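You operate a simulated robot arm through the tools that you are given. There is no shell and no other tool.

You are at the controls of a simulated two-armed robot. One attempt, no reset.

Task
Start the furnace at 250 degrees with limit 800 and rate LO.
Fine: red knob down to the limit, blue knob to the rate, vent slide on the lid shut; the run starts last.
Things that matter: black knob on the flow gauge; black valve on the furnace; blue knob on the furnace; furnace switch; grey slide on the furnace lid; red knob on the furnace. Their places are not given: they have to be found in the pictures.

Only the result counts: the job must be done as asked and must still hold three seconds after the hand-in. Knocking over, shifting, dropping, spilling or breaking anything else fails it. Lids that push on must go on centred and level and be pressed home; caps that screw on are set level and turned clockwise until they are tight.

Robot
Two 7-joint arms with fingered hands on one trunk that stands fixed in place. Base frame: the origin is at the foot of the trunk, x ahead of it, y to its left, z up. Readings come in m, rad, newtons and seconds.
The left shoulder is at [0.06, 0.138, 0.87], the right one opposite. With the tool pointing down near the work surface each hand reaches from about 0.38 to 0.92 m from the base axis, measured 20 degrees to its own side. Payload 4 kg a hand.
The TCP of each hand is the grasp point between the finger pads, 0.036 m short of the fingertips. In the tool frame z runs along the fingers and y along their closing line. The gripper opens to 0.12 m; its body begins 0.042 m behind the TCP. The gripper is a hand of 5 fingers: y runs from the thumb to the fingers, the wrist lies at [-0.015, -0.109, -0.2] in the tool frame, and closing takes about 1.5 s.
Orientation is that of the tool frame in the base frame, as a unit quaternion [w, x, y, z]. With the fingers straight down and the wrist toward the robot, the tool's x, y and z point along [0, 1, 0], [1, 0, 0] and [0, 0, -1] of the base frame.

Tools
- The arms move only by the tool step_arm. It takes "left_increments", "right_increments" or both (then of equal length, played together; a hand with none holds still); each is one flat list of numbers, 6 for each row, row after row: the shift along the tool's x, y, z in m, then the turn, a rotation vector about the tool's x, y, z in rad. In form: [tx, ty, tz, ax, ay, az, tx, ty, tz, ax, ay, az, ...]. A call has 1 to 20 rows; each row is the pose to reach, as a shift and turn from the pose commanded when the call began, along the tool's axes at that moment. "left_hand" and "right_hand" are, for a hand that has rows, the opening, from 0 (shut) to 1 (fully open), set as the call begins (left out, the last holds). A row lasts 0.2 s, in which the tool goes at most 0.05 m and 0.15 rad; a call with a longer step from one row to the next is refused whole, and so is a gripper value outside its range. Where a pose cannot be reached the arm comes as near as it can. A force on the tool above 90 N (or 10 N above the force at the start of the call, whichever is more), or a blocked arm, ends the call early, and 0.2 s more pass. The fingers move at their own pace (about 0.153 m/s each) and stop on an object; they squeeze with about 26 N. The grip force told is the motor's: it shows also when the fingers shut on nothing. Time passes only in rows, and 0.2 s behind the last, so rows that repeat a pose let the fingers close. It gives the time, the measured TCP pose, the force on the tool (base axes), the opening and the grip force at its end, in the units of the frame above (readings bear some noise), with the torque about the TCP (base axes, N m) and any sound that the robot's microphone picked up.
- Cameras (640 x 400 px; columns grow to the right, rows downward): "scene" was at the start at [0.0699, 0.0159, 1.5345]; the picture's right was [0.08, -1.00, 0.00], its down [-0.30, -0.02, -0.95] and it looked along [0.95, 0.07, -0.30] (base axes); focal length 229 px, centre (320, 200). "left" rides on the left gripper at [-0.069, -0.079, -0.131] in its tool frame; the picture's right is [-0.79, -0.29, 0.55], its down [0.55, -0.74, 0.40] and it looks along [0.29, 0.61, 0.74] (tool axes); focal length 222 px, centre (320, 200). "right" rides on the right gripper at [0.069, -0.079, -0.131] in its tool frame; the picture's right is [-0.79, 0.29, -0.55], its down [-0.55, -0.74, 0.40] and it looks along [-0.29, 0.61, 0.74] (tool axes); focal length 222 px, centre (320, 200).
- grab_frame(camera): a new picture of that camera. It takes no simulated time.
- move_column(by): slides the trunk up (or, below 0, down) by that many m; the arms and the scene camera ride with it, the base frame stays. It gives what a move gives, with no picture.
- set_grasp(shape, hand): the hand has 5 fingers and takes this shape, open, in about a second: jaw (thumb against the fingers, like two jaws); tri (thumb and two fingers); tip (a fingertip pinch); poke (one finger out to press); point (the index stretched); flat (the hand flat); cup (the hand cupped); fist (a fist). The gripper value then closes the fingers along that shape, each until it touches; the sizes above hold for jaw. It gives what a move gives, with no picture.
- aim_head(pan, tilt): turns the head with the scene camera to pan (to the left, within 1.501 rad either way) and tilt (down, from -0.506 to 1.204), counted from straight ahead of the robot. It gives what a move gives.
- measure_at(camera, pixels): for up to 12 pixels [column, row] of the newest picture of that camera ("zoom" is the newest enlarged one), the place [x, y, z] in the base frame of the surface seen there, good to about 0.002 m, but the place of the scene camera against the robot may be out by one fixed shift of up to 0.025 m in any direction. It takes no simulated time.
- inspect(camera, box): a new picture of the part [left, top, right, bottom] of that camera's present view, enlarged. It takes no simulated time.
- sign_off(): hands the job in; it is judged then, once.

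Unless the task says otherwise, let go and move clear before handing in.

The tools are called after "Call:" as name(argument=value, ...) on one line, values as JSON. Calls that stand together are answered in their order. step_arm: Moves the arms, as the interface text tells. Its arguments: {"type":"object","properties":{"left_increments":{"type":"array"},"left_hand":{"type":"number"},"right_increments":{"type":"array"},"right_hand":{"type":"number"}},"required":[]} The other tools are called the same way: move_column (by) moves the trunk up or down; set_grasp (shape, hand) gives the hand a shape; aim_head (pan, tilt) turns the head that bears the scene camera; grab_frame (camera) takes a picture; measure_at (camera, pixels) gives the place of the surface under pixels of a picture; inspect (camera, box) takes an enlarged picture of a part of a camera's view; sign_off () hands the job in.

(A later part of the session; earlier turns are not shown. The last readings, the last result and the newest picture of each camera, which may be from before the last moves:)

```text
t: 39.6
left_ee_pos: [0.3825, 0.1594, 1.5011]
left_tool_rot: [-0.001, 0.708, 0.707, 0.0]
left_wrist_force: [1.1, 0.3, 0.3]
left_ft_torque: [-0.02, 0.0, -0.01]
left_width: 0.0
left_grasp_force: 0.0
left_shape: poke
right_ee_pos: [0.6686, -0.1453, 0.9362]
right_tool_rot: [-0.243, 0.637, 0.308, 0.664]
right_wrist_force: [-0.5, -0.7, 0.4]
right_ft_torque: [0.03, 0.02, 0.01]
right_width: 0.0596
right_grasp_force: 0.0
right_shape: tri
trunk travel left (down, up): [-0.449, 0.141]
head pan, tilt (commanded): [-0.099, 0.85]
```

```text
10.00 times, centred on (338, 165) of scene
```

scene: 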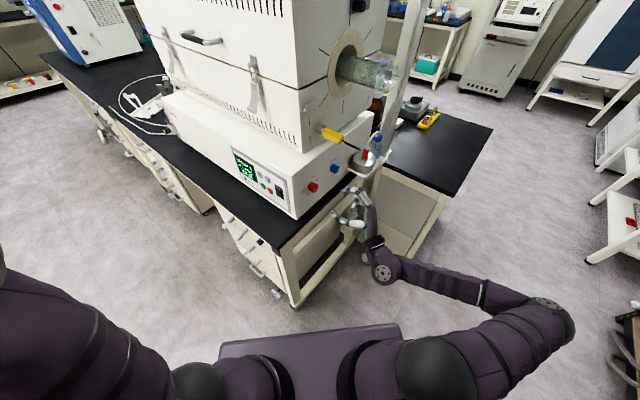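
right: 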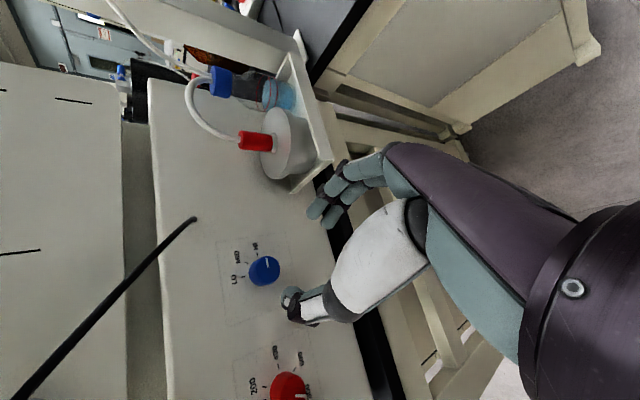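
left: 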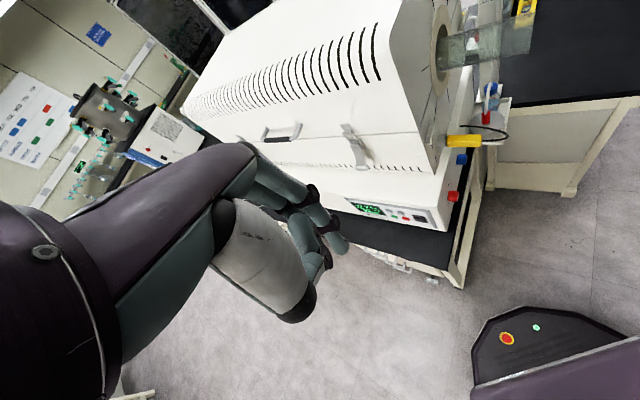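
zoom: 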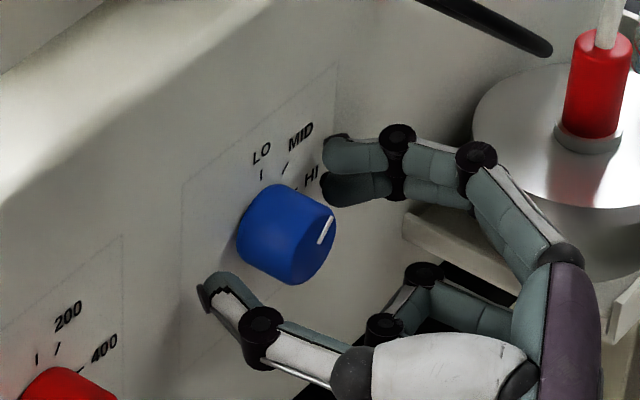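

I need an exact reading of the blue pointer now. I'll back off with the hand open and zoom.

Call:
step_arm(right_increments=[0, 0, -0.04, 0, 0, 0, 0, 0, -0.08, 0, 0, 0, 0, 0, -0.1, 0, 0, 0, 0, 0, -0.1, 0, 0, 0])

Call:
inspect(camera="right", box=[230, 210, 330, 300])

Call:
inspect(camera="scene", box=[320, 150, 350, 185])

```text
t: 40.6
left_ee_pos: [0.3817, 0.161, 1.5006]
left_tool_rot: [0.0, 0.707, 0.707, 0.0]
left_wrist_force: [0.7, -0.1, 0.3]
left_ft_torque: [-0.01, 0.01, 0.0]
left_width: 0.0
left_grasp_force: 0.1
left_shape: poke
right_ee_pos: [0.5994, -0.2159, 0.937]
right_tool_rot: [-0.242, 0.636, 0.308, 0.665]
right_wrist_force: [0.1, 0.0, -0.3]
right_ft_torque: [0.01, 0.01, 0.0]
right_width: 0.0597
right_grasp_force: 0.1
right_shape: tri
trunk travel left (down, up): [-0.449, 0.141]
head pan, tilt (commanded): [-0.099, 0.85]
```

```text
4.44 times, centred on (280, 255) of right
```

zoom: 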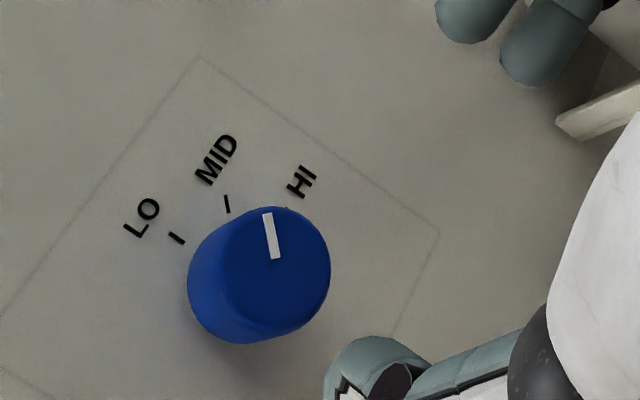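

```text
11.43 times, centred on (335, 168) of scene
```

zoom: 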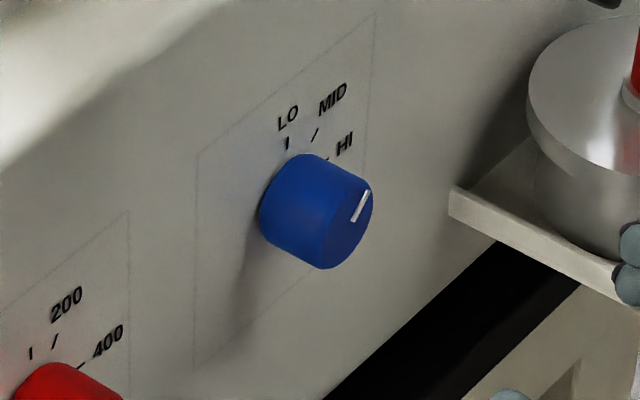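

The pointer lies parallel to the MID tick, so the blue knob has settled on MID, apparently a detent. I'll re-grip with about 92° roll and turn the remaining 45°.

Call:
step_arm(right_increments=[-0.0005, 0, 0.035, 0, 0, 0.07, -0.001, 0, 0.07, 0, 0, 0.14, -0.0015, 0, 0.09, 0, 0, 0.14, -0.0015, 0, 0.099, 0, 0, 0.14, -0.0015, 0, 0.099, 0, 0, 0.14])

Call:
step_arm(right_increments=[0, 0, 0, 0, 0, 0, 0, 0, 0, 0, 0, 0, 0, 0, 0, 0, 0, 0, 0, 0, 0, 0, 0, 0, 0, 0, 0, 0, 0, 0, 0, 0, 0, 0, 0, 0, 0, 0, 0, 0, 0, 0, 0, 0, 0, 0, 0, 0], right_hand=0)

Call:
inspect(camera="right", box=[230, 180, 370, 340])

Call:
step_arm(right_increments=[0, 0, 0, 0, 0, -0.115, 0, 0, 0, 0, 0, -0.23, 0, 0, 0, 0, 0, -0.345, 0, 0, 0, 0, 0, -0.46, 0, 0, 0, 0, 0, -0.575, 0, 0, 0, 0, 0, -0.69, 0, 0, 0, 0, 0, -0.785, 0, 0, 0, 0, 0, -0.785])

Call:
inspect(camera="right", box=[230, 180, 370, 340])

Call:
inspect(camera="scene", box=[310, 140, 380, 200])

```text
t: 41.8
left_ee_pos: [0.3822, 0.1593, 1.5011]
left_tool_rot: [-0.001, 0.707, 0.707, 0.0]
left_wrist_force: [0.2, 0.8, 0.0]
left_ft_torque: [-0.01, 0.0, -0.02]
left_width: 0.0
left_grasp_force: 0.0
left_shape: poke
right_ee_pos: [0.6671, -0.1451, 0.9354]
right_tool_rot: [-0.288, 0.657, 0.262, 0.646]
right_wrist_force: [0.4, -0.6, 0.2]
right_ft_torque: [0.02, -0.01, 0.02]
right_width: 0.0599
right_grasp_force: 0.1
right_shape: tri
trunk travel left (down, up): [-0.449, 0.141]
head pan, tilt (commanded): [-0.099, 0.85]
```

```text
t: 43.6
left_ee_pos: [0.3815, 0.159, 1.4993]
left_tool_rot: [0.001, 0.707, 0.707, 0.0]
left_wrist_force: [0.2, 0.5, -0.3]
left_ft_torque: [-0.02, 0.02, 0.01]
left_width: 0.0
left_grasp_force: 0.0
left_shape: poke
right_ee_pos: [0.6685, -0.1457, 0.9349]
right_tool_rot: [-0.289, 0.656, 0.263, 0.646]
right_wrist_force: [1.7, 3.1, 1.5]
right_ft_torque: [0.02, -0.02, 0.01]
right_width: 0.0242
right_grasp_force: 26.2
right_shape: tri
trunk travel left (down, up): [-0.449, 0.141]
head pan, tilt (commanded): [-0.099, 0.85]
```

```text
2.50 times, centred on (300, 260) of right
```

zoom: 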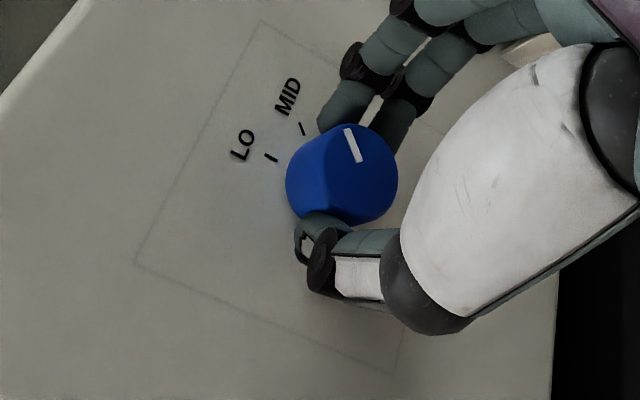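

```text
t: 45.4
left_ee_pos: [0.382, 0.1609, 1.4999]
left_tool_rot: [0.0, 0.707, 0.707, 0.0]
left_wrist_force: [0.5, 0.2, -0.4]
left_ft_torque: [0.02, 0.0, 0.02]
left_width: 0.0001
left_grasp_force: 0.2
left_shape: poke
right_ee_pos: [0.6682, -0.1442, 0.9343]
right_tool_rot: [-0.019, 0.505, 0.494, 0.707]
right_wrist_force: [-0.1, 1.9, 0.2]
right_ft_torque: [0.05, 0.01, 0.0]
right_width: 0.0243
right_grasp_force: 26.1
right_shape: tri
trunk travel left (down, up): [-0.449, 0.141]
head pan, tilt (commanded): [-0.099, 0.85]
```

```text
2.50 times, centred on (300, 260) of right
```

zoom: 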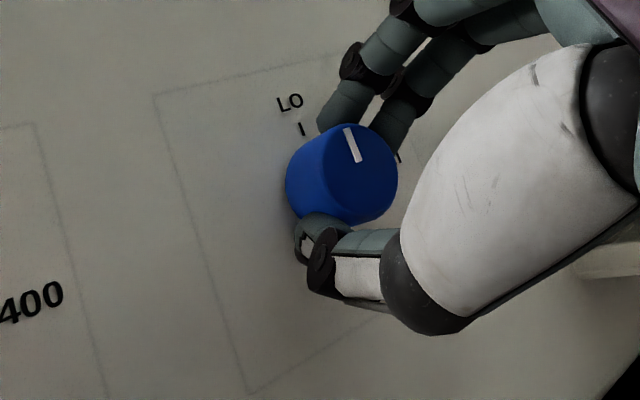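

```text
6.67 times, centred on (345, 170) of scene
```

zoom: 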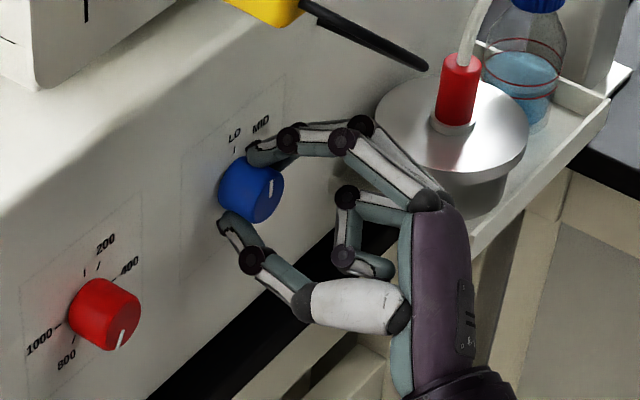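

The pointer is parallel to the LO tick with no reach flags. I release, back off and read it.

Call:
step_arm(right_increments=[0, 0, 0, 0, 0, 0, 0, 0, 0, 0, 0, 0, 0, 0, 0, 0, 0, 0, 0, 0, -0.03, 0, 0, 0, 0, 0, -0.07, 0, 0, 0, 0, 0, -0.11, 0, 0, 0, 0, 0, -0.11, 0, 0, 0], right_hand=0.5)

Call:
inspect(camera="right", box=[190, 200, 330, 300])

Call:
inspect(camera="scene", box=[295, 150, 355, 200])

```text
t: 47.0
left_ee_pos: [0.3812, 0.1576, 1.5001]
left_tool_rot: [0.0, 0.707, 0.707, -0.001]
left_wrist_force: [0.0, -0.6, 0.2]
left_ft_torque: [-0.02, -0.01, 0.0]
left_width: 0.0004
left_grasp_force: 0.1
left_shape: poke
right_ee_pos: [0.5917, -0.2251, 0.9331]
right_tool_rot: [-0.02, 0.505, 0.494, 0.708]
right_wrist_force: [0.1, 0.0, 0.0]
right_ft_torque: [-0.03, -0.03, 0.03]
right_width: 0.0597
right_grasp_force: 0.1
right_shape: tri
trunk travel left (down, up): [-0.449, 0.141]
head pan, tilt (commanded): [-0.099, 0.85]
```

```text
4.00 times, centred on (260, 250) of right
```

zoom: 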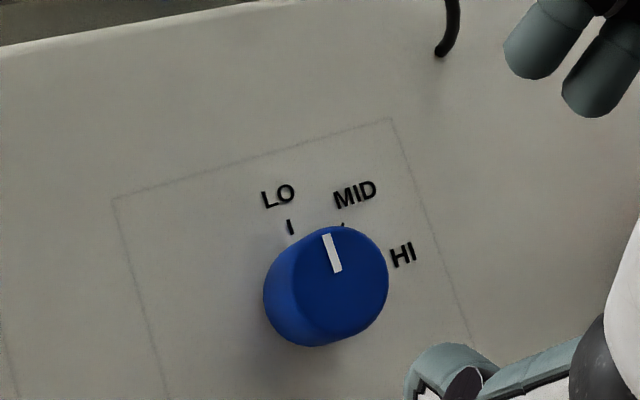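

```text
8.00 times, centred on (325, 175) of scene
```

zoom: 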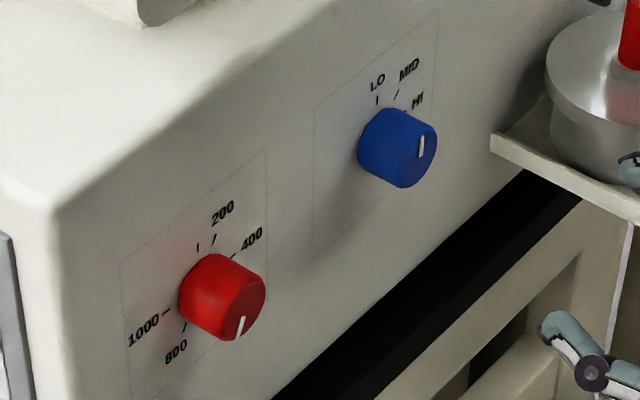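

Blue is on LO (pointer parallel to the LO tick) and red stays on 800. Next is the lid slide: I'll back off to n≈-0.12, rise to z≈1.39 clear of the plug, cable and glass tube, and roll to about 95°.

Call:
step_arm(right_increments=[0, 0, -0.045, 0, 0, 0, 0, 0, -0.09, 0, 0, 0, 0, 0, -0.13, 0, 0, 0, 0.0284, 0.0365, -0.13, 0, 0, 0, 0.0568, 0.0731, -0.13, 0, 0, 0, 0.0852, 0.1096, -0.13, 0, 0, 0, 0.1136, 0.1462, -0.13, 0, 0, 0, 0.142, 0.1827, -0.13, 0, 0, 0, 0.1703, 0.2192, -0.13, 0, 0, 0, 0.1987, 0.2558, -0.13, 0, 0, 0, 0.2271, 0.2923, -0.13, 0, 0, 0, 0.2555, 0.3289, -0.13, 0, 0, 0, 0.2839, 0.3654, -0.13, 0, 0, 0, 0.2839, 0.3654, -0.13, 0, 0, 0.14, 0.2839, 0.3654, -0.13, 0, 0, 0.28, 0.2839, 0.3654, -0.13, 0, 0, 0.42, 0.2839, 0.3654, -0.13, 0, 0, 0.56, 0.2839, 0.3654, -0.13, 0, 0, 0.7, 0.2839, 0.3654, -0.13, 0, 0, 0.84, 0.2839, 0.3654, -0.13, 0, 0, 0.84])

Call:
grab_frame(camera="right")

Call:
aim_head(pan=-0.1, tilt=0.4)

Call:
grab_frame(camera="scene")

```text
t: 51.2
left_ee_pos: [0.382, 0.1579, 1.5004]
left_tool_rot: [0.0, 0.707, 0.708, 0.0]
left_wrist_force: [0.3, -0.3, -0.5]
left_ft_torque: [0.01, 0.02, -0.03]
left_width: 0.0
left_grasp_force: 0.1
left_shape: poke
right_ee_pos: [0.5558, -0.3712, 1.3907]
right_tool_rot: [-0.307, 0.664, 0.244, 0.637]
right_wrist_force: [1.0, 0.1, -0.2]
right_ft_torque: [-0.01, -0.01, -0.01]
right_width: 0.06
right_grasp_force: 0.1
right_shape: tri
trunk travel left (down, up): [-0.449, 0.141]
head pan, tilt (commanded): [-0.099, 0.85]
```

```text
taken
```

right: 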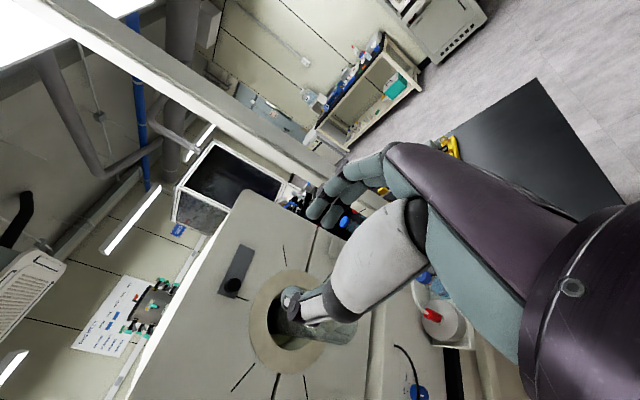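

```text
t: 52.1
left_ee_pos: [0.381, 0.1591, 1.4999]
left_tool_rot: [0.0, 0.707, 0.707, 0.0]
left_wrist_force: [0.6, -0.5, 0.5]
left_ft_torque: [0.03, 0.0, 0.04]
left_width: 0.0004
left_grasp_force: 0.0
left_shape: poke
right_ee_pos: [0.556, -0.3716, 1.3918]
right_tool_rot: [-0.306, 0.663, 0.244, 0.638]
right_wrist_force: [-0.3, -0.5, 0.1]
right_ft_torque: [0.0, 0.02, -0.01]
right_width: 0.0598
right_grasp_force: 0.0
right_shape: tri
trunk travel left (down, up): [-0.449, 0.141]
head pan, tilt (commanded): [-0.099, 0.4]
```

```text
taken
```

scene: 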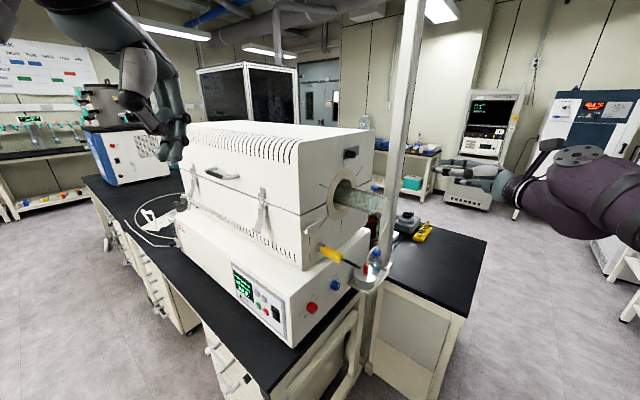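

The hand is at the slide's height, 0.26 m off the face. I'll measure the slide's knob, the upright post to its right, and the tube top from here.

Call:
inspect(camera="right", box=[190, 220, 320, 330])

Call:
measure_at(camera="zoom", pixels=[[195, 290], [205, 275], [180, 310], [235, 230], [265, 245], [270, 118], [315, 130], [190, 360], [400, 200], [470, 290]])

Call:
measure_at(camera="scene", pixels=[[403, 100], [397, 150], [390, 200], [351, 152], [372, 190], [385, 205], [385, 240]])

Call:
inspect(camera="scene", box=[310, 100, 530, 260])

```text
3.64 times, centred on (255, 275) of right
```

zoom: 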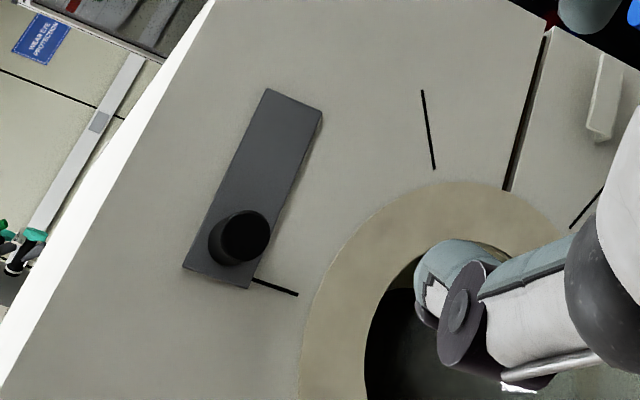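

```text
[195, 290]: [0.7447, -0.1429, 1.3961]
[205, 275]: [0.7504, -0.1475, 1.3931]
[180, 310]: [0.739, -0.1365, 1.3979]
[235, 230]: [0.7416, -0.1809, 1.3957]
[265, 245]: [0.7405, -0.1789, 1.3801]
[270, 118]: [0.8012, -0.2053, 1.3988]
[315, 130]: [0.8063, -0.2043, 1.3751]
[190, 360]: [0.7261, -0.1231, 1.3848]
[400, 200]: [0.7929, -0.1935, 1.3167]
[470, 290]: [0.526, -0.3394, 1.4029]
```

```text
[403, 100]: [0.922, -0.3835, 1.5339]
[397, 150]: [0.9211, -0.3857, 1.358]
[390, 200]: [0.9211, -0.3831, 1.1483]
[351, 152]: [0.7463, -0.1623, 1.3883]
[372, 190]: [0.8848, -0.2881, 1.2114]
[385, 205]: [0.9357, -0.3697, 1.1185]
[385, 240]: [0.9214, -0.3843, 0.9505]
```

```text
2.50 times, centred on (420, 180) of scene
```

zoom: 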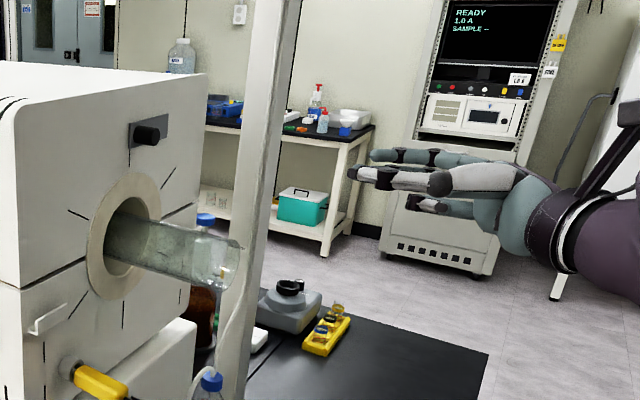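

The post is well clear at u≈0.93. The slide's knob centre is u≈0.657, z≈1.390, with its tip at n≈-0.386. I'll approach to 0.03 m short and check.

Call:
step_arm(right_increments=[-0.0024, -0.0006, 0.05, 0, 0, 0, -0.0024, -0.0006, 0.1, 0, 0, 0, -0.0024, -0.0006, 0.15, 0, 0, 0, -0.0024, -0.0006, 0.19, 0, 0, 0, -0.0024, -0.0006, 0.2, 0, 0, 0, -0.0024, -0.0006, 0.2, 0, 0, 0])

Call:
inspect(camera="right", box=[210, 170, 390, 330])

Call:
inspect(camera="scene", box=[310, 110, 450, 230])

```text
t: 53.7
left_ee_pos: [0.3827, 0.1573, 1.5005]
left_tool_rot: [0.001, 0.707, 0.708, 0.0]
left_wrist_force: [0.1, -0.1, 0.1]
left_ft_torque: [0.0, 0.01, -0.02]
left_width: 0.0003
left_grasp_force: 0.1
left_shape: poke
right_ee_pos: [0.6389, -0.0674, 1.4586]
right_tool_rot: [-0.374, 0.585, 0.346, 0.631]
right_wrist_force: [-1.3, -4.6, 9.6]
right_ft_torque: [-0.27, -0.53, -0.3]
right_width: 0.0616
right_grasp_force: 0.0
right_shape: tri
right hand out of reach, approached as far as the arm can: row 4
trunk travel left (down, up): [-0.449, 0.141]
head pan, tilt (commanded): [-0.099, 0.4]
stopped in row 6 (right hand): the arm was blocked; the commanded pose is now the measured one
```

```text
2.50 times, centred on (300, 250) of right
```

zoom: 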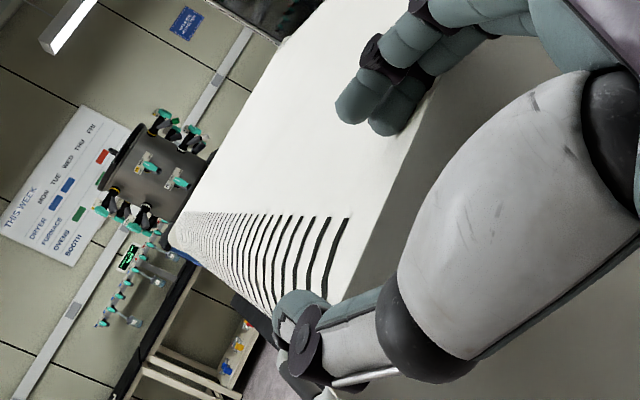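

```text
3.33 times, centred on (380, 170) of scene
```

zoom: 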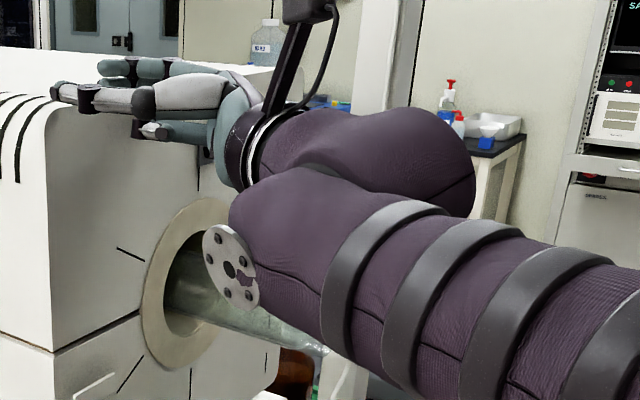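

The arm was blocked: the hand swung up over the lid's corner to (0.639,-0.067,1.459), and the elbow is near the tube. I'll look carefully before moving anything.

Call:
grab_frame(camera="scene")

Call:
grab_frame(camera="right")

Call:
grab_frame(camera="left")

Call:
inspect(camera="scene", box=[330, 160, 430, 280])

```text
taken
```

scene: 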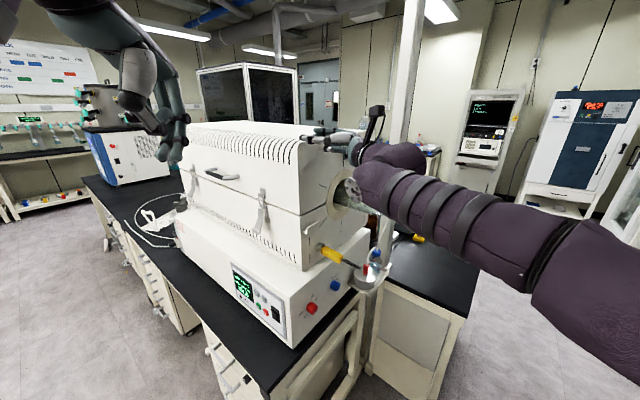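

```text
taken
```

right: 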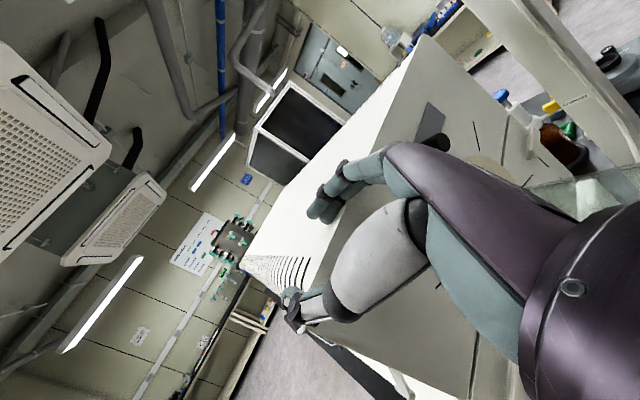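

```text
taken
```

left: 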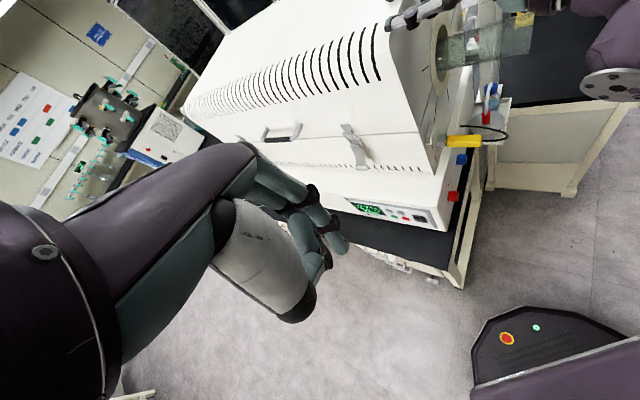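

```text
3.33 times, centred on (380, 220) of scene
```

zoom: 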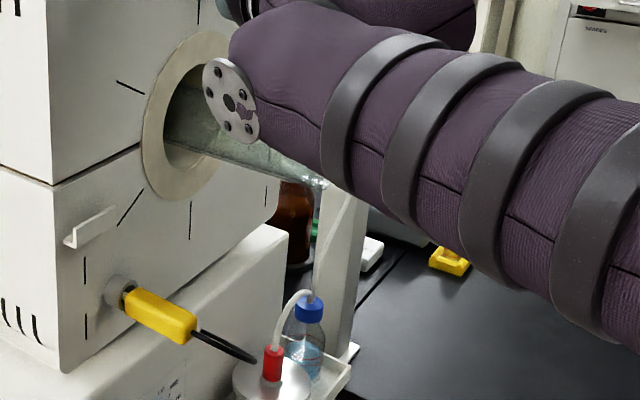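

The left camera shows the tube at (440–535,45), separate from the elbow disc at (610,85), and the upward force suggests the fingers are resting on the lid top. I'll measure the wrist joint, forearm and hand relative to the tube before retreating.

Call:
measure_at(camera="scene", pixels=[[350, 192], [362, 195], [375, 190], [390, 210], [420, 230], [345, 205], [360, 215], [348, 205], [330, 140], [345, 150], [310, 140], [370, 155]])

Call:
measure_at(camera="right", pixels=[[432, 140], [430, 110], [318, 208], [330, 215], [294, 300], [300, 315], [480, 165], [600, 190], [340, 250], [520, 250]])

Call:
inspect(camera="left", box=[370, 0, 640, 170])

```text
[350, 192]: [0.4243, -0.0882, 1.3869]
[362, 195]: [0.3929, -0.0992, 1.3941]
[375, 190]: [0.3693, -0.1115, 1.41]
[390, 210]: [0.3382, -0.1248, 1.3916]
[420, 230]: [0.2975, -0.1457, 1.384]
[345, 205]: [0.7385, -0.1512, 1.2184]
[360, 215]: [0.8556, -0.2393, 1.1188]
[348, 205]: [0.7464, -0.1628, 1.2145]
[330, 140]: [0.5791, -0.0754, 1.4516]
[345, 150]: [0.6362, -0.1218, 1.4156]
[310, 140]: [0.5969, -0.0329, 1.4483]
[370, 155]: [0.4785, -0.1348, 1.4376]
```

```text
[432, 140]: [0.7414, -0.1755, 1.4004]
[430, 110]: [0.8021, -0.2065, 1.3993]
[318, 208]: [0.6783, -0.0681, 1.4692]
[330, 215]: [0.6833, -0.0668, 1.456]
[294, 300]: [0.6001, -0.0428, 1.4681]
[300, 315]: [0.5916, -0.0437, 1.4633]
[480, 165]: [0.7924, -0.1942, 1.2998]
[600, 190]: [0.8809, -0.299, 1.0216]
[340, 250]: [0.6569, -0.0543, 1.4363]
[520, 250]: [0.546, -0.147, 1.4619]
```

```text
2.35 times, centred on (505, 85) of left
```

zoom: 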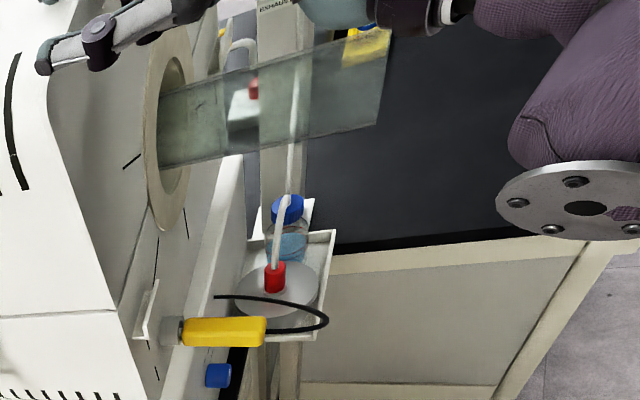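

The forearm passes well behind the tube (x≈0.3–0.42), and the fingers rest lightly on the lid top near (0.60–0.68,-0.05,1.45). The slide hasn't moved. I'll first lift straight up (tool +x is up now) by 0.06 m.

Call:
step_arm(right_increments=[0.015, 0, 0, 0, 0, 0, 0.03, 0, 0, 0, 0, 0, 0.045, 0, 0, 0, 0, 0, 0.06, 0, 0, 0, 0, 0])

Call:
grab_frame(camera="scene")

Call:
grab_frame(camera="left")

```text
t: 54.7
left_ee_pos: [0.3808, 0.1598, 1.5007]
left_tool_rot: [0.001, 0.707, 0.707, 0.0]
left_wrist_force: [0.4, -0.2, -0.4]
left_ft_torque: [-0.04, 0.01, 0.01]
left_width: 0.0
left_grasp_force: 0.0
left_shape: poke
right_ee_pos: [0.6375, -0.0681, 1.5154]
right_tool_rot: [-0.374, 0.587, 0.347, 0.628]
right_wrist_force: [0.2, -0.3, 0.1]
right_ft_torque: [-0.03, 0.02, -0.01]
right_width: 0.0599
right_grasp_force: 0.1
right_shape: tri
trunk travel left (down, up): [-0.449, 0.141]
head pan, tilt (commanded): [-0.099, 0.4]
```

```text
taken
```

scene: 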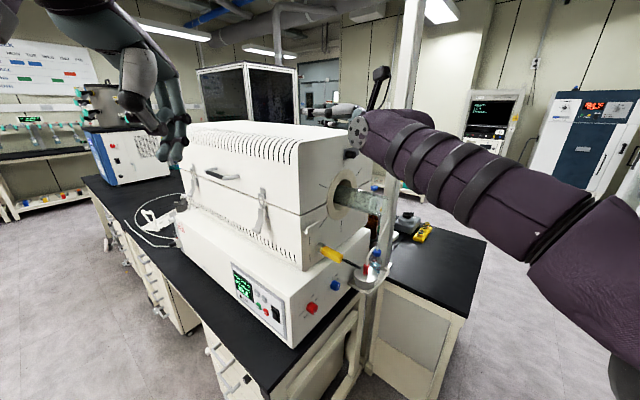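

```text
taken
```

left: 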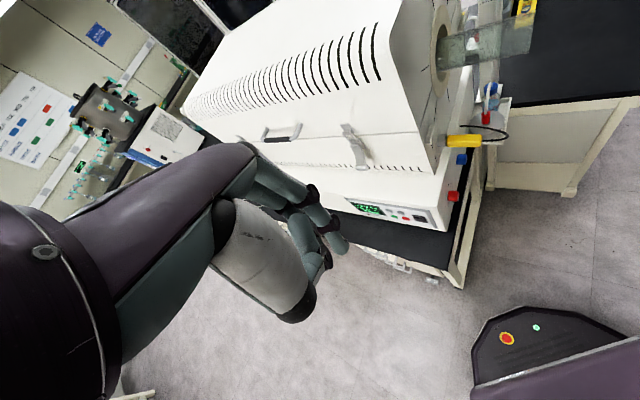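

Lifted free with no contact and everything intact. I'll raise the trunk to give the arm a better angle on the slide from above, then check.

Call:
move_column(by=0.12)

Call:
grab_frame(camera="scene")

```text
t: 56.2
left_ee_pos: [0.3831, 0.1592, 1.6193]
left_tool_rot: [-0.001, 0.707, 0.707, 0.0]
left_wrist_force: [0.2, -0.9, 0.3]
left_ft_torque: [0.0, -0.03, 0.0]
left_width: 0.0001
left_grasp_force: 0.1
left_shape: poke
right_ee_pos: [0.6362, -0.0676, 1.6356]
right_tool_rot: [-0.373, 0.587, 0.347, 0.629]
right_wrist_force: [0.7, 0.4, -0.1]
right_ft_torque: [0.0, -0.01, -0.02]
right_width: 0.0599
right_grasp_force: 0.0
right_shape: tri
trunk travel left (down, up): [-0.569, 0.021]
head pan, tilt (commanded): [-0.099, 0.4]
```

```text
taken
```

scene: 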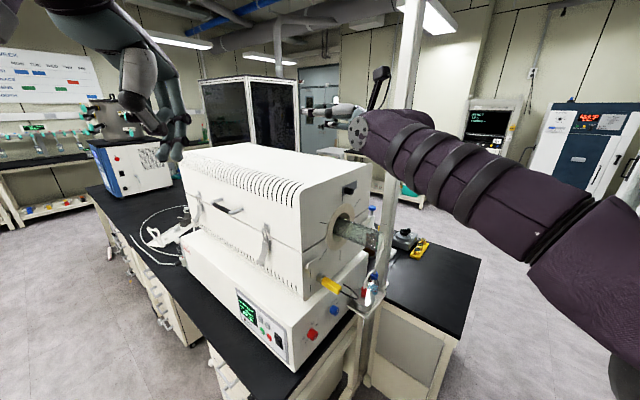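

I'm moving the right hand to above and in front of the slide, turning it to point 50° down toward the face with the thumb on the left and the fingers on the right.

Call:
step_arm(right_increments=[-0.0122, 0.0163, -0.0138, -0.0321, -0.1178, 0.0135, -0.0244, 0.0327, -0.0276, -0.0642, -0.2357, 0.0269, -0.0365, 0.049, -0.0414, -0.0962, -0.3535, 0.0404, -0.0487, 0.0654, -0.0552, -0.1283, -0.4714, 0.0538, -0.0609, 0.0817, -0.0689, -0.1604, -0.5892, 0.0673, -0.0731, 0.098, -0.0827, -0.1925, -0.707, 0.0807, -0.0852, 0.1144, -0.0965, -0.2245, -0.8249, 0.0942, -0.0974, 0.1307, -0.1103, -0.2566, -0.9427, 0.1076, -0.0974, 0.1307, -0.1103, -0.2566, -0.9427, 0.1076])

Call:
grab_frame(camera="scene")

Call:
grab_frame(camera="right")

```text
t: 58.2
left_ee_pos: [0.3812, 0.1593, 1.6192]
left_tool_rot: [0.0, 0.707, 0.707, -0.001]
left_wrist_force: [-0.8, -0.2, -0.3]
left_ft_torque: [-0.01, 0.0, -0.02]
left_width: 0.0
left_grasp_force: 0.1
left_shape: poke
right_ee_pos: [0.6746, -0.209, 1.5219]
right_tool_rot: [-0.132, 0.866, 0.368, 0.312]
right_wrist_force: [0.3, 0.4, 0.0]
right_ft_torque: [-0.01, 0.01, 0.03]
right_width: 0.0599
right_grasp_force: 0.1
right_shape: tri
right hand out of reach, approached as far as the arm can: row 7, 8, 9
trunk travel left (down, up): [-0.569, 0.021]
head pan, tilt (commanded): [-0.099, 0.4]
```

```text
taken
```

scene: 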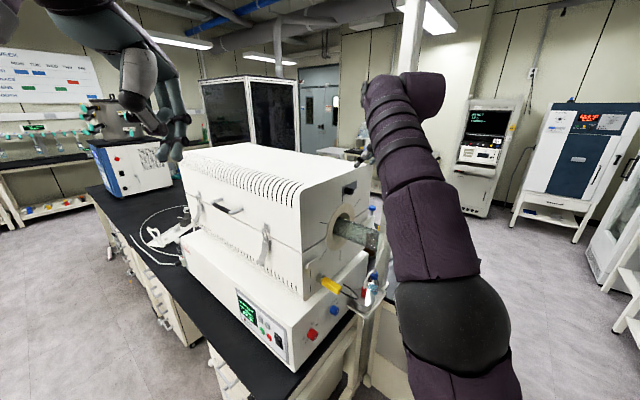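

```text
taken
```

right: 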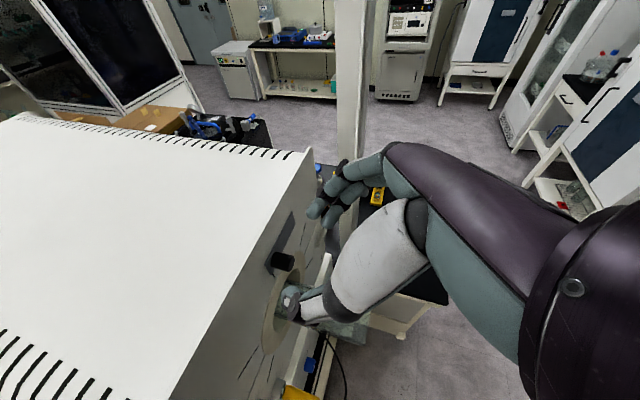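

The orientation was reached, but the arm was stretched and stopped about 0.03 m short. Lower down it should reach. I'll descend to about (u=0.657, n=-0.335, z=1.44) in small steps.

Call:
step_arm(right_increments=[-0.0102, 0.0068, 0.0182, 0, 0, 0, -0.0204, 0.0135, 0.0364, 0, 0, 0, -0.0306, 0.0203, 0.0546, 0, 0, 0, -0.0408, 0.027, 0.0728, 0, 0, 0, -0.0408, 0.027, 0.0728, 0, 0, 0])

Call:
grab_frame(camera="scene")

Call:
grab_frame(camera="right")

```text
t: 59.4
left_ee_pos: [0.3816, 0.158, 1.619]
left_tool_rot: [0.0, 0.707, 0.707, -0.001]
left_wrist_force: [0.3, 0.1, 0.0]
left_ft_torque: [-0.01, 0.0, -0.01]
left_width: 0.0002
left_grasp_force: 0.0
left_shape: poke
right_ee_pos: [0.7036, -0.2161, 1.4398]
right_tool_rot: [-0.133, 0.866, 0.367, 0.313]
right_wrist_force: [0.0, 0.0, 0.8]
right_ft_torque: [0.01, 0.03, 0.02]
right_width: 0.0597
right_grasp_force: 0.0
right_shape: tri
trunk travel left (down, up): [-0.569, 0.021]
head pan, tilt (commanded): [-0.099, 0.4]
```

```text
taken
```

scene: 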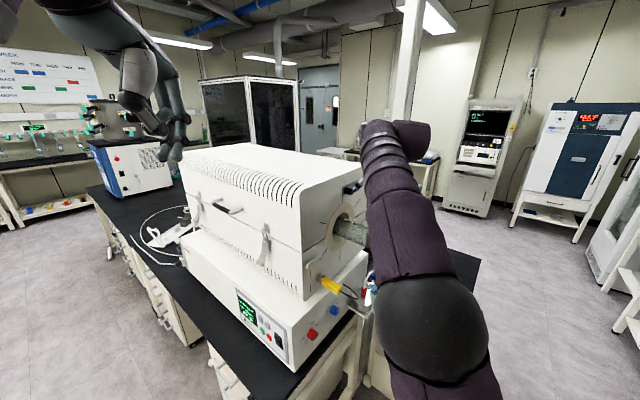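

```text
taken
```

right: 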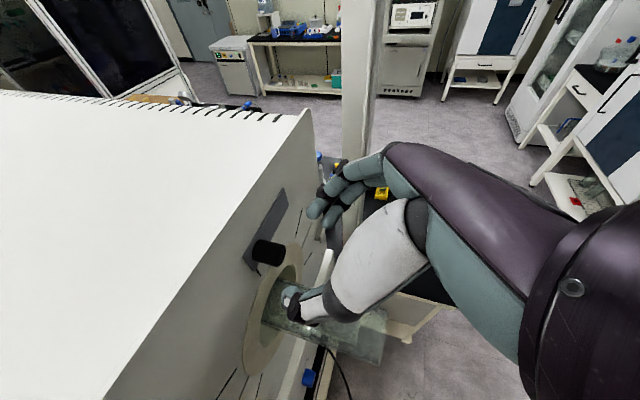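

The pose was reached exactly. I'll drop to z≈1.408, still 0.028 m outside the knob's tip, and look.

Call:
step_arm(right_increments=[-0.0103, 0.0005, 0.0122, 0, 0, 0, -0.0206, 0.001, 0.0245, 0, 0, 0, -0.0206, 0.001, 0.0245, 0, 0, 0])

Call:
inspect(camera="right", box=[220, 170, 380, 330])

Call:
inspect(camera="scene", box=[320, 160, 400, 230])

```text
t: 60.2
left_ee_pos: [0.3815, 0.1591, 1.62]
left_tool_rot: [0.0, 0.707, 0.707, -0.001]
left_wrist_force: [-0.2, -0.4, 0.8]
left_ft_torque: [-0.06, 0.05, -0.01]
left_width: 0.0001
left_grasp_force: 0.0
left_shape: poke
right_ee_pos: [0.7042, -0.2174, 1.4084]
right_tool_rot: [-0.132, 0.866, 0.366, 0.313]
right_wrist_force: [0.8, -0.2, 0.2]
right_ft_torque: [0.02, 0.0, -0.03]
right_width: 0.0603
right_grasp_force: 0.1
right_shape: tri
trunk travel left (down, up): [-0.569, 0.021]
head pan, tilt (commanded): [-0.099, 0.4]
```

```text
2.50 times, centred on (300, 250) of right
```

zoom: 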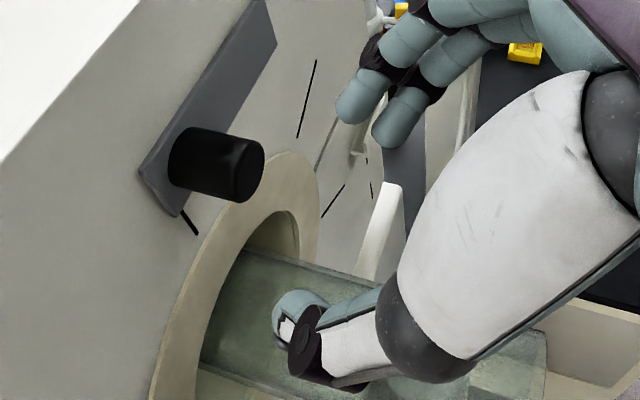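

```text
5.71 times, centred on (360, 195) of scene
```

zoom: 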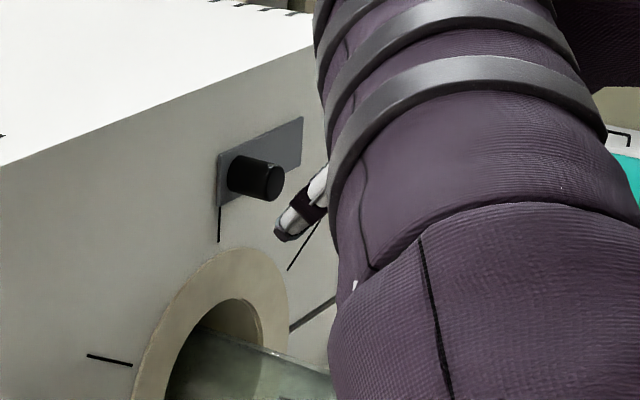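

The thumb is left of the knob and the fingers are right. I'm advancing 0.043 m toward the face to bring the knob between them.

Call:
step_arm(right_increments=[0.011, 0, 0.0092, 0, 0, 0, 0.022, 0, 0.0184, 0, 0, 0, 0.0329, 0, 0.0276, 0, 0, 0, 0.0329, 0, 0.0276, 0, 0, 0])

Call:
inspect(camera="right", box=[220, 170, 380, 330])

Call:
inspect(camera="scene", box=[320, 160, 400, 230])

```text
t: 61.2
left_ee_pos: [0.3828, 0.1586, 1.6196]
left_tool_rot: [0.0, 0.708, 0.706, 0.0]
left_wrist_force: [-0.3, 0.3, -0.4]
left_ft_torque: [-0.01, 0.01, -0.01]
left_width: 0.0
left_grasp_force: 0.1
left_shape: poke
right_ee_pos: [0.7332, -0.1852, 1.4063]
right_tool_rot: [-0.133, 0.866, 0.366, 0.313]
right_wrist_force: [-0.1, 0.6, -0.7]
right_ft_torque: [0.01, 0.01, -0.01]
right_width: 0.0601
right_grasp_force: 0.1
right_shape: tri
trunk travel left (down, up): [-0.569, 0.021]
head pan, tilt (commanded): [-0.099, 0.4]
```

```text
2.50 times, centred on (300, 250) of right
```

zoom: 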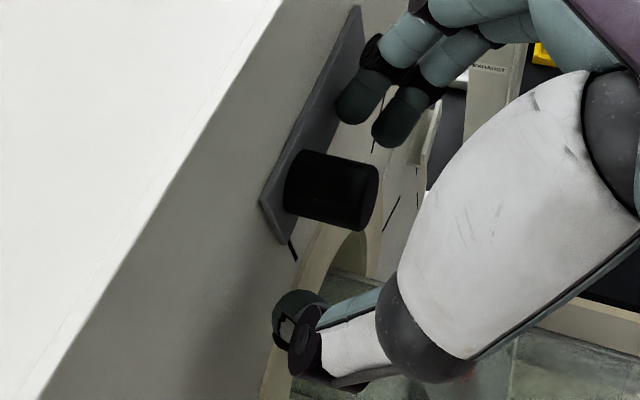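

```text
5.71 times, centred on (360, 195) of scene
```

zoom: 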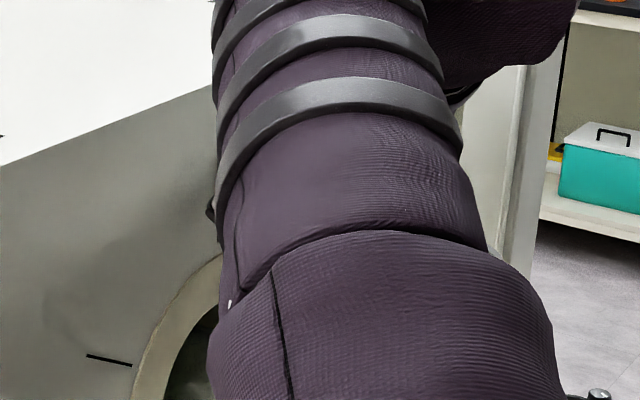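

The knob sits between thumb and fingers. I'm closing on it.

Call:
step_arm(right_increments=[0, 0, 0, 0, 0, 0, 0, 0, 0, 0, 0, 0, 0, 0, 0, 0, 0, 0, 0, 0, 0, 0, 0, 0, 0, 0, 0, 0, 0, 0, 0, 0, 0, 0, 0, 0, 0, 0, 0, 0, 0, 0, 0, 0, 0, 0, 0, 0], right_hand=0)

Call:
inspect(camera="right", box=[220, 170, 380, 330])

```text
t: 63.0
left_ee_pos: [0.3821, 0.1598, 1.6205]
left_tool_rot: [-0.001, 0.707, 0.707, -0.001]
left_wrist_force: [0.5, -0.3, -0.8]
left_ft_torque: [0.01, 0.0, -0.01]
left_width: 0.0
left_grasp_force: 0.1
left_shape: poke
right_ee_pos: [0.7343, -0.1854, 1.4064]
right_tool_rot: [-0.133, 0.866, 0.367, 0.312]
right_wrist_force: [0.7, -0.7, -6.2]
right_ft_torque: [-0.04, 0.05, -0.06]
right_width: 0.0129
right_grasp_force: 26.2
right_shape: tri
trunk travel left (down, up): [-0.569, 0.021]
head pan, tilt (commanded): [-0.099, 0.4]
```

```text
2.50 times, centred on (300, 250) of right
```

zoom: 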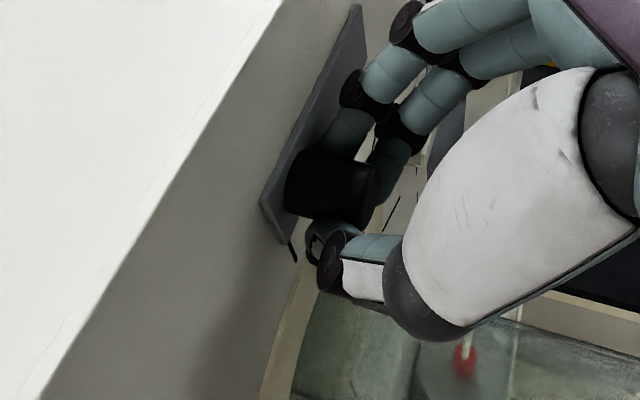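

I have a grip on the slide's knob. I'll probe it first with a gentle 0.02 m pull toward +u (the right end of the plate) and look.

Call:
step_arm(right_increments=[0, 0.005, 0, 0, 0, 0, 0, 0.01, 0, 0, 0, 0, 0, 0.015, 0, 0, 0, 0, 0, 0.02, 0, 0, 0, 0, 0, 0.02, 0, 0, 0, 0])

Call:
inspect(camera="right", box=[220, 170, 380, 330])

```text
t: 64.2
left_ee_pos: [0.3831, 0.1585, 1.6191]
left_tool_rot: [0.0, 0.707, 0.708, -0.001]
left_wrist_force: [-0.5, 1.0, 0.1]
left_ft_torque: [0.01, 0.04, -0.01]
left_width: 0.0001
left_grasp_force: 0.0
left_shape: poke
right_ee_pos: [0.7447, -0.196, 1.4067]
right_tool_rot: [-0.133, 0.866, 0.367, 0.311]
right_wrist_force: [1.3, 0.8, -7.8]
right_ft_torque: [-0.05, 0.05, -0.08]
right_width: 0.0127
right_grasp_force: 26.4
right_shape: tri
right hand out of reach, approached as far as the arm can: row 4, 5
trunk travel left (down, up): [-0.569, 0.021]
head pan, tilt (commanded): [-0.099, 0.4]
```

```text
2.50 times, centred on (300, 250) of right
```

zoom: 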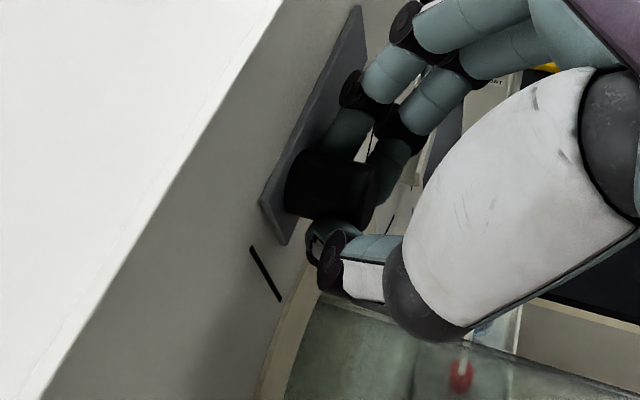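

The plate moves together with the knob: it shifted right about 0.015 m with little force. Now I'll probe the other way, back to its start and 0.015 m past, to see whether the start was an end stop.

Call:
step_arm(right_increments=[0, -0.005, 0, 0, 0, 0, 0, -0.01, 0, 0, 0, 0, 0, -0.0155, 0, 0, 0, 0, 0, -0.0155, 0, 0, 0, 0])

Call:
inspect(camera="right", box=[220, 170, 380, 330])

Call:
step_arm(right_increments=[0, -0.004, 0, 0, 0, 0, 0, -0.008, 0, 0, 0, 0, 0, -0.012, 0, 0, 0, 0, 0, -0.012, 0, 0, 0, 0])

Call:
inspect(camera="right", box=[220, 170, 380, 330])

```text
t: 65.2
left_ee_pos: [0.3829, 0.1577, 1.6193]
left_tool_rot: [0.0, 0.707, 0.707, -0.002]
left_wrist_force: [-1.0, -0.4, 0.2]
left_ft_torque: [-0.02, -0.05, 0.0]
left_width: 0.0001
left_grasp_force: 0.1
left_shape: poke
right_ee_pos: [0.7343, -0.1862, 1.4072]
right_tool_rot: [-0.132, 0.867, 0.367, 0.311]
right_wrist_force: [1.2, -0.4, -5.9]
right_ft_torque: [-0.06, -0.01, -0.11]
right_width: 0.0129
right_grasp_force: 26.5
right_shape: tri
trunk travel left (down, up): [-0.569, 0.021]
head pan, tilt (commanded): [-0.099, 0.4]
```

```text
2.50 times, centred on (300, 250) of right
```

zoom: 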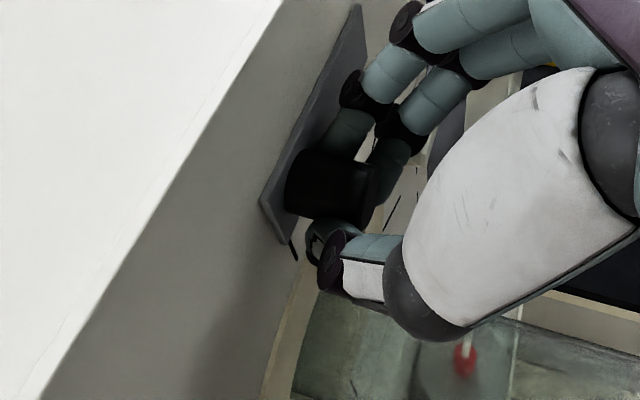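

```text
t: 66.2
left_ee_pos: [0.3858, 0.1568, 1.6185]
left_tool_rot: [-0.002, 0.707, 0.707, 0.0]
left_wrist_force: [-0.1, 0.4, -0.5]
left_ft_torque: [-0.01, -0.01, 0.03]
left_width: 0.0002
left_grasp_force: 0.0
left_shape: poke
right_ee_pos: [0.7277, -0.1812, 1.406]
right_tool_rot: [-0.133, 0.867, 0.365, 0.311]
right_wrist_force: [16.1, -12.7, -7.0]
right_ft_torque: [-0.31, -0.33, -0.58]
right_width: 0.0122
right_grasp_force: 26.2
right_shape: tri
trunk travel left (down, up): [-0.569, 0.021]
head pan, tilt (commanded): [-0.099, 0.4]
```

```text
2.50 times, centred on (300, 250) of right
```

zoom: 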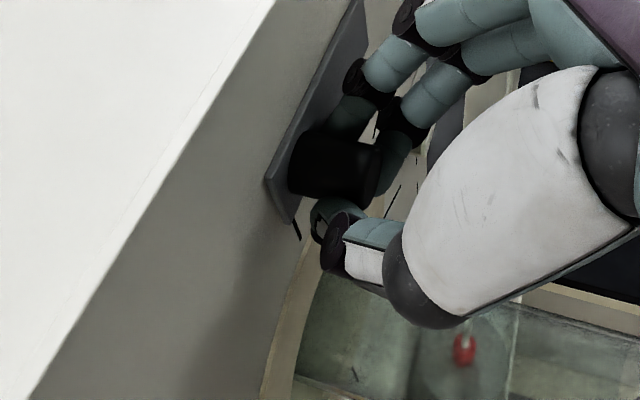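

Past the start the slide resists with about 20 N, so its start position is the left end stop. It must therefore travel right to its other end. I'll slide it back right and, while pinching, pitch the hand flatter (pivoting on the pinch axis) to gain reach for the rest.

Call:
step_arm(right_increments=[0, 0.006, 0, 0, 0, 0, 0, 0.012, 0, 0, 0, 0, 0, 0.018, 0, 0, 0, 0, 0, 0.02, 0, 0, 0, 0, -0.0015, 0.02, 0.0007, 0, 0.109, 0, -0.0031, 0.02, 0.0013, 0, 0.218, 0, -0.0046, 0.02, 0.002, 0, 0.327, 0, -0.0062, 0.02, 0.0027, 0, 0.436, 0, -0.0062, 0.02, 0.0027, 0, 0.436, 0])

Call:
inspect(camera="right", box=[200, 150, 400, 330])

Call:
grab_frame(camera="scene")

```text
t: 68.2
left_ee_pos: [0.3831, 0.1567, 1.6184]
left_tool_rot: [-0.001, 0.707, 0.707, 0.0]
left_wrist_force: [-0.5, 0.1, -1.3]
left_ft_torque: [0.02, 0.02, -0.02]
left_width: 0.0
left_grasp_force: 0.1
left_shape: poke
right_ee_pos: [0.7375, -0.1962, 1.3979]
right_tool_rot: [-0.209, 0.779, 0.328, 0.491]
right_wrist_force: [-9.2, -8.5, -23.3]
right_ft_torque: [-0.43, 0.79, -0.1]
right_width: 0.0128
right_grasp_force: 26.6
right_shape: tri
trunk travel left (down, up): [-0.569, 0.021]
head pan, tilt (commanded): [-0.099, 0.4]
```

```text
2.22 times, centred on (300, 240) of right
```

zoom: 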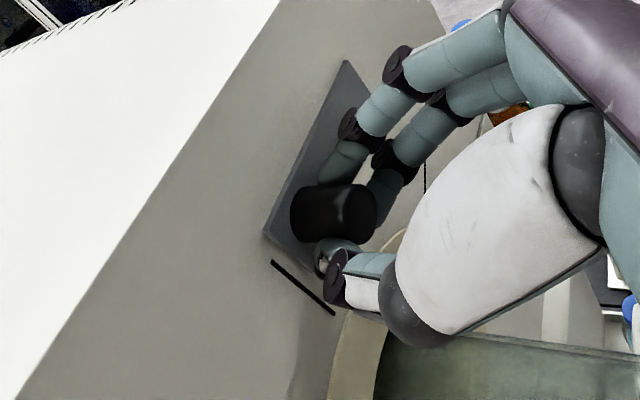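

```text
taken
```

scene: 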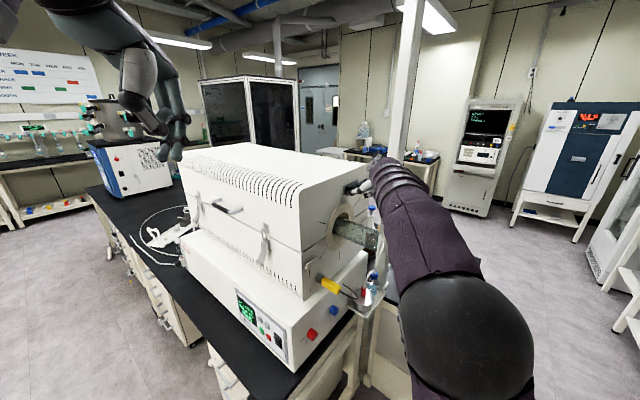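

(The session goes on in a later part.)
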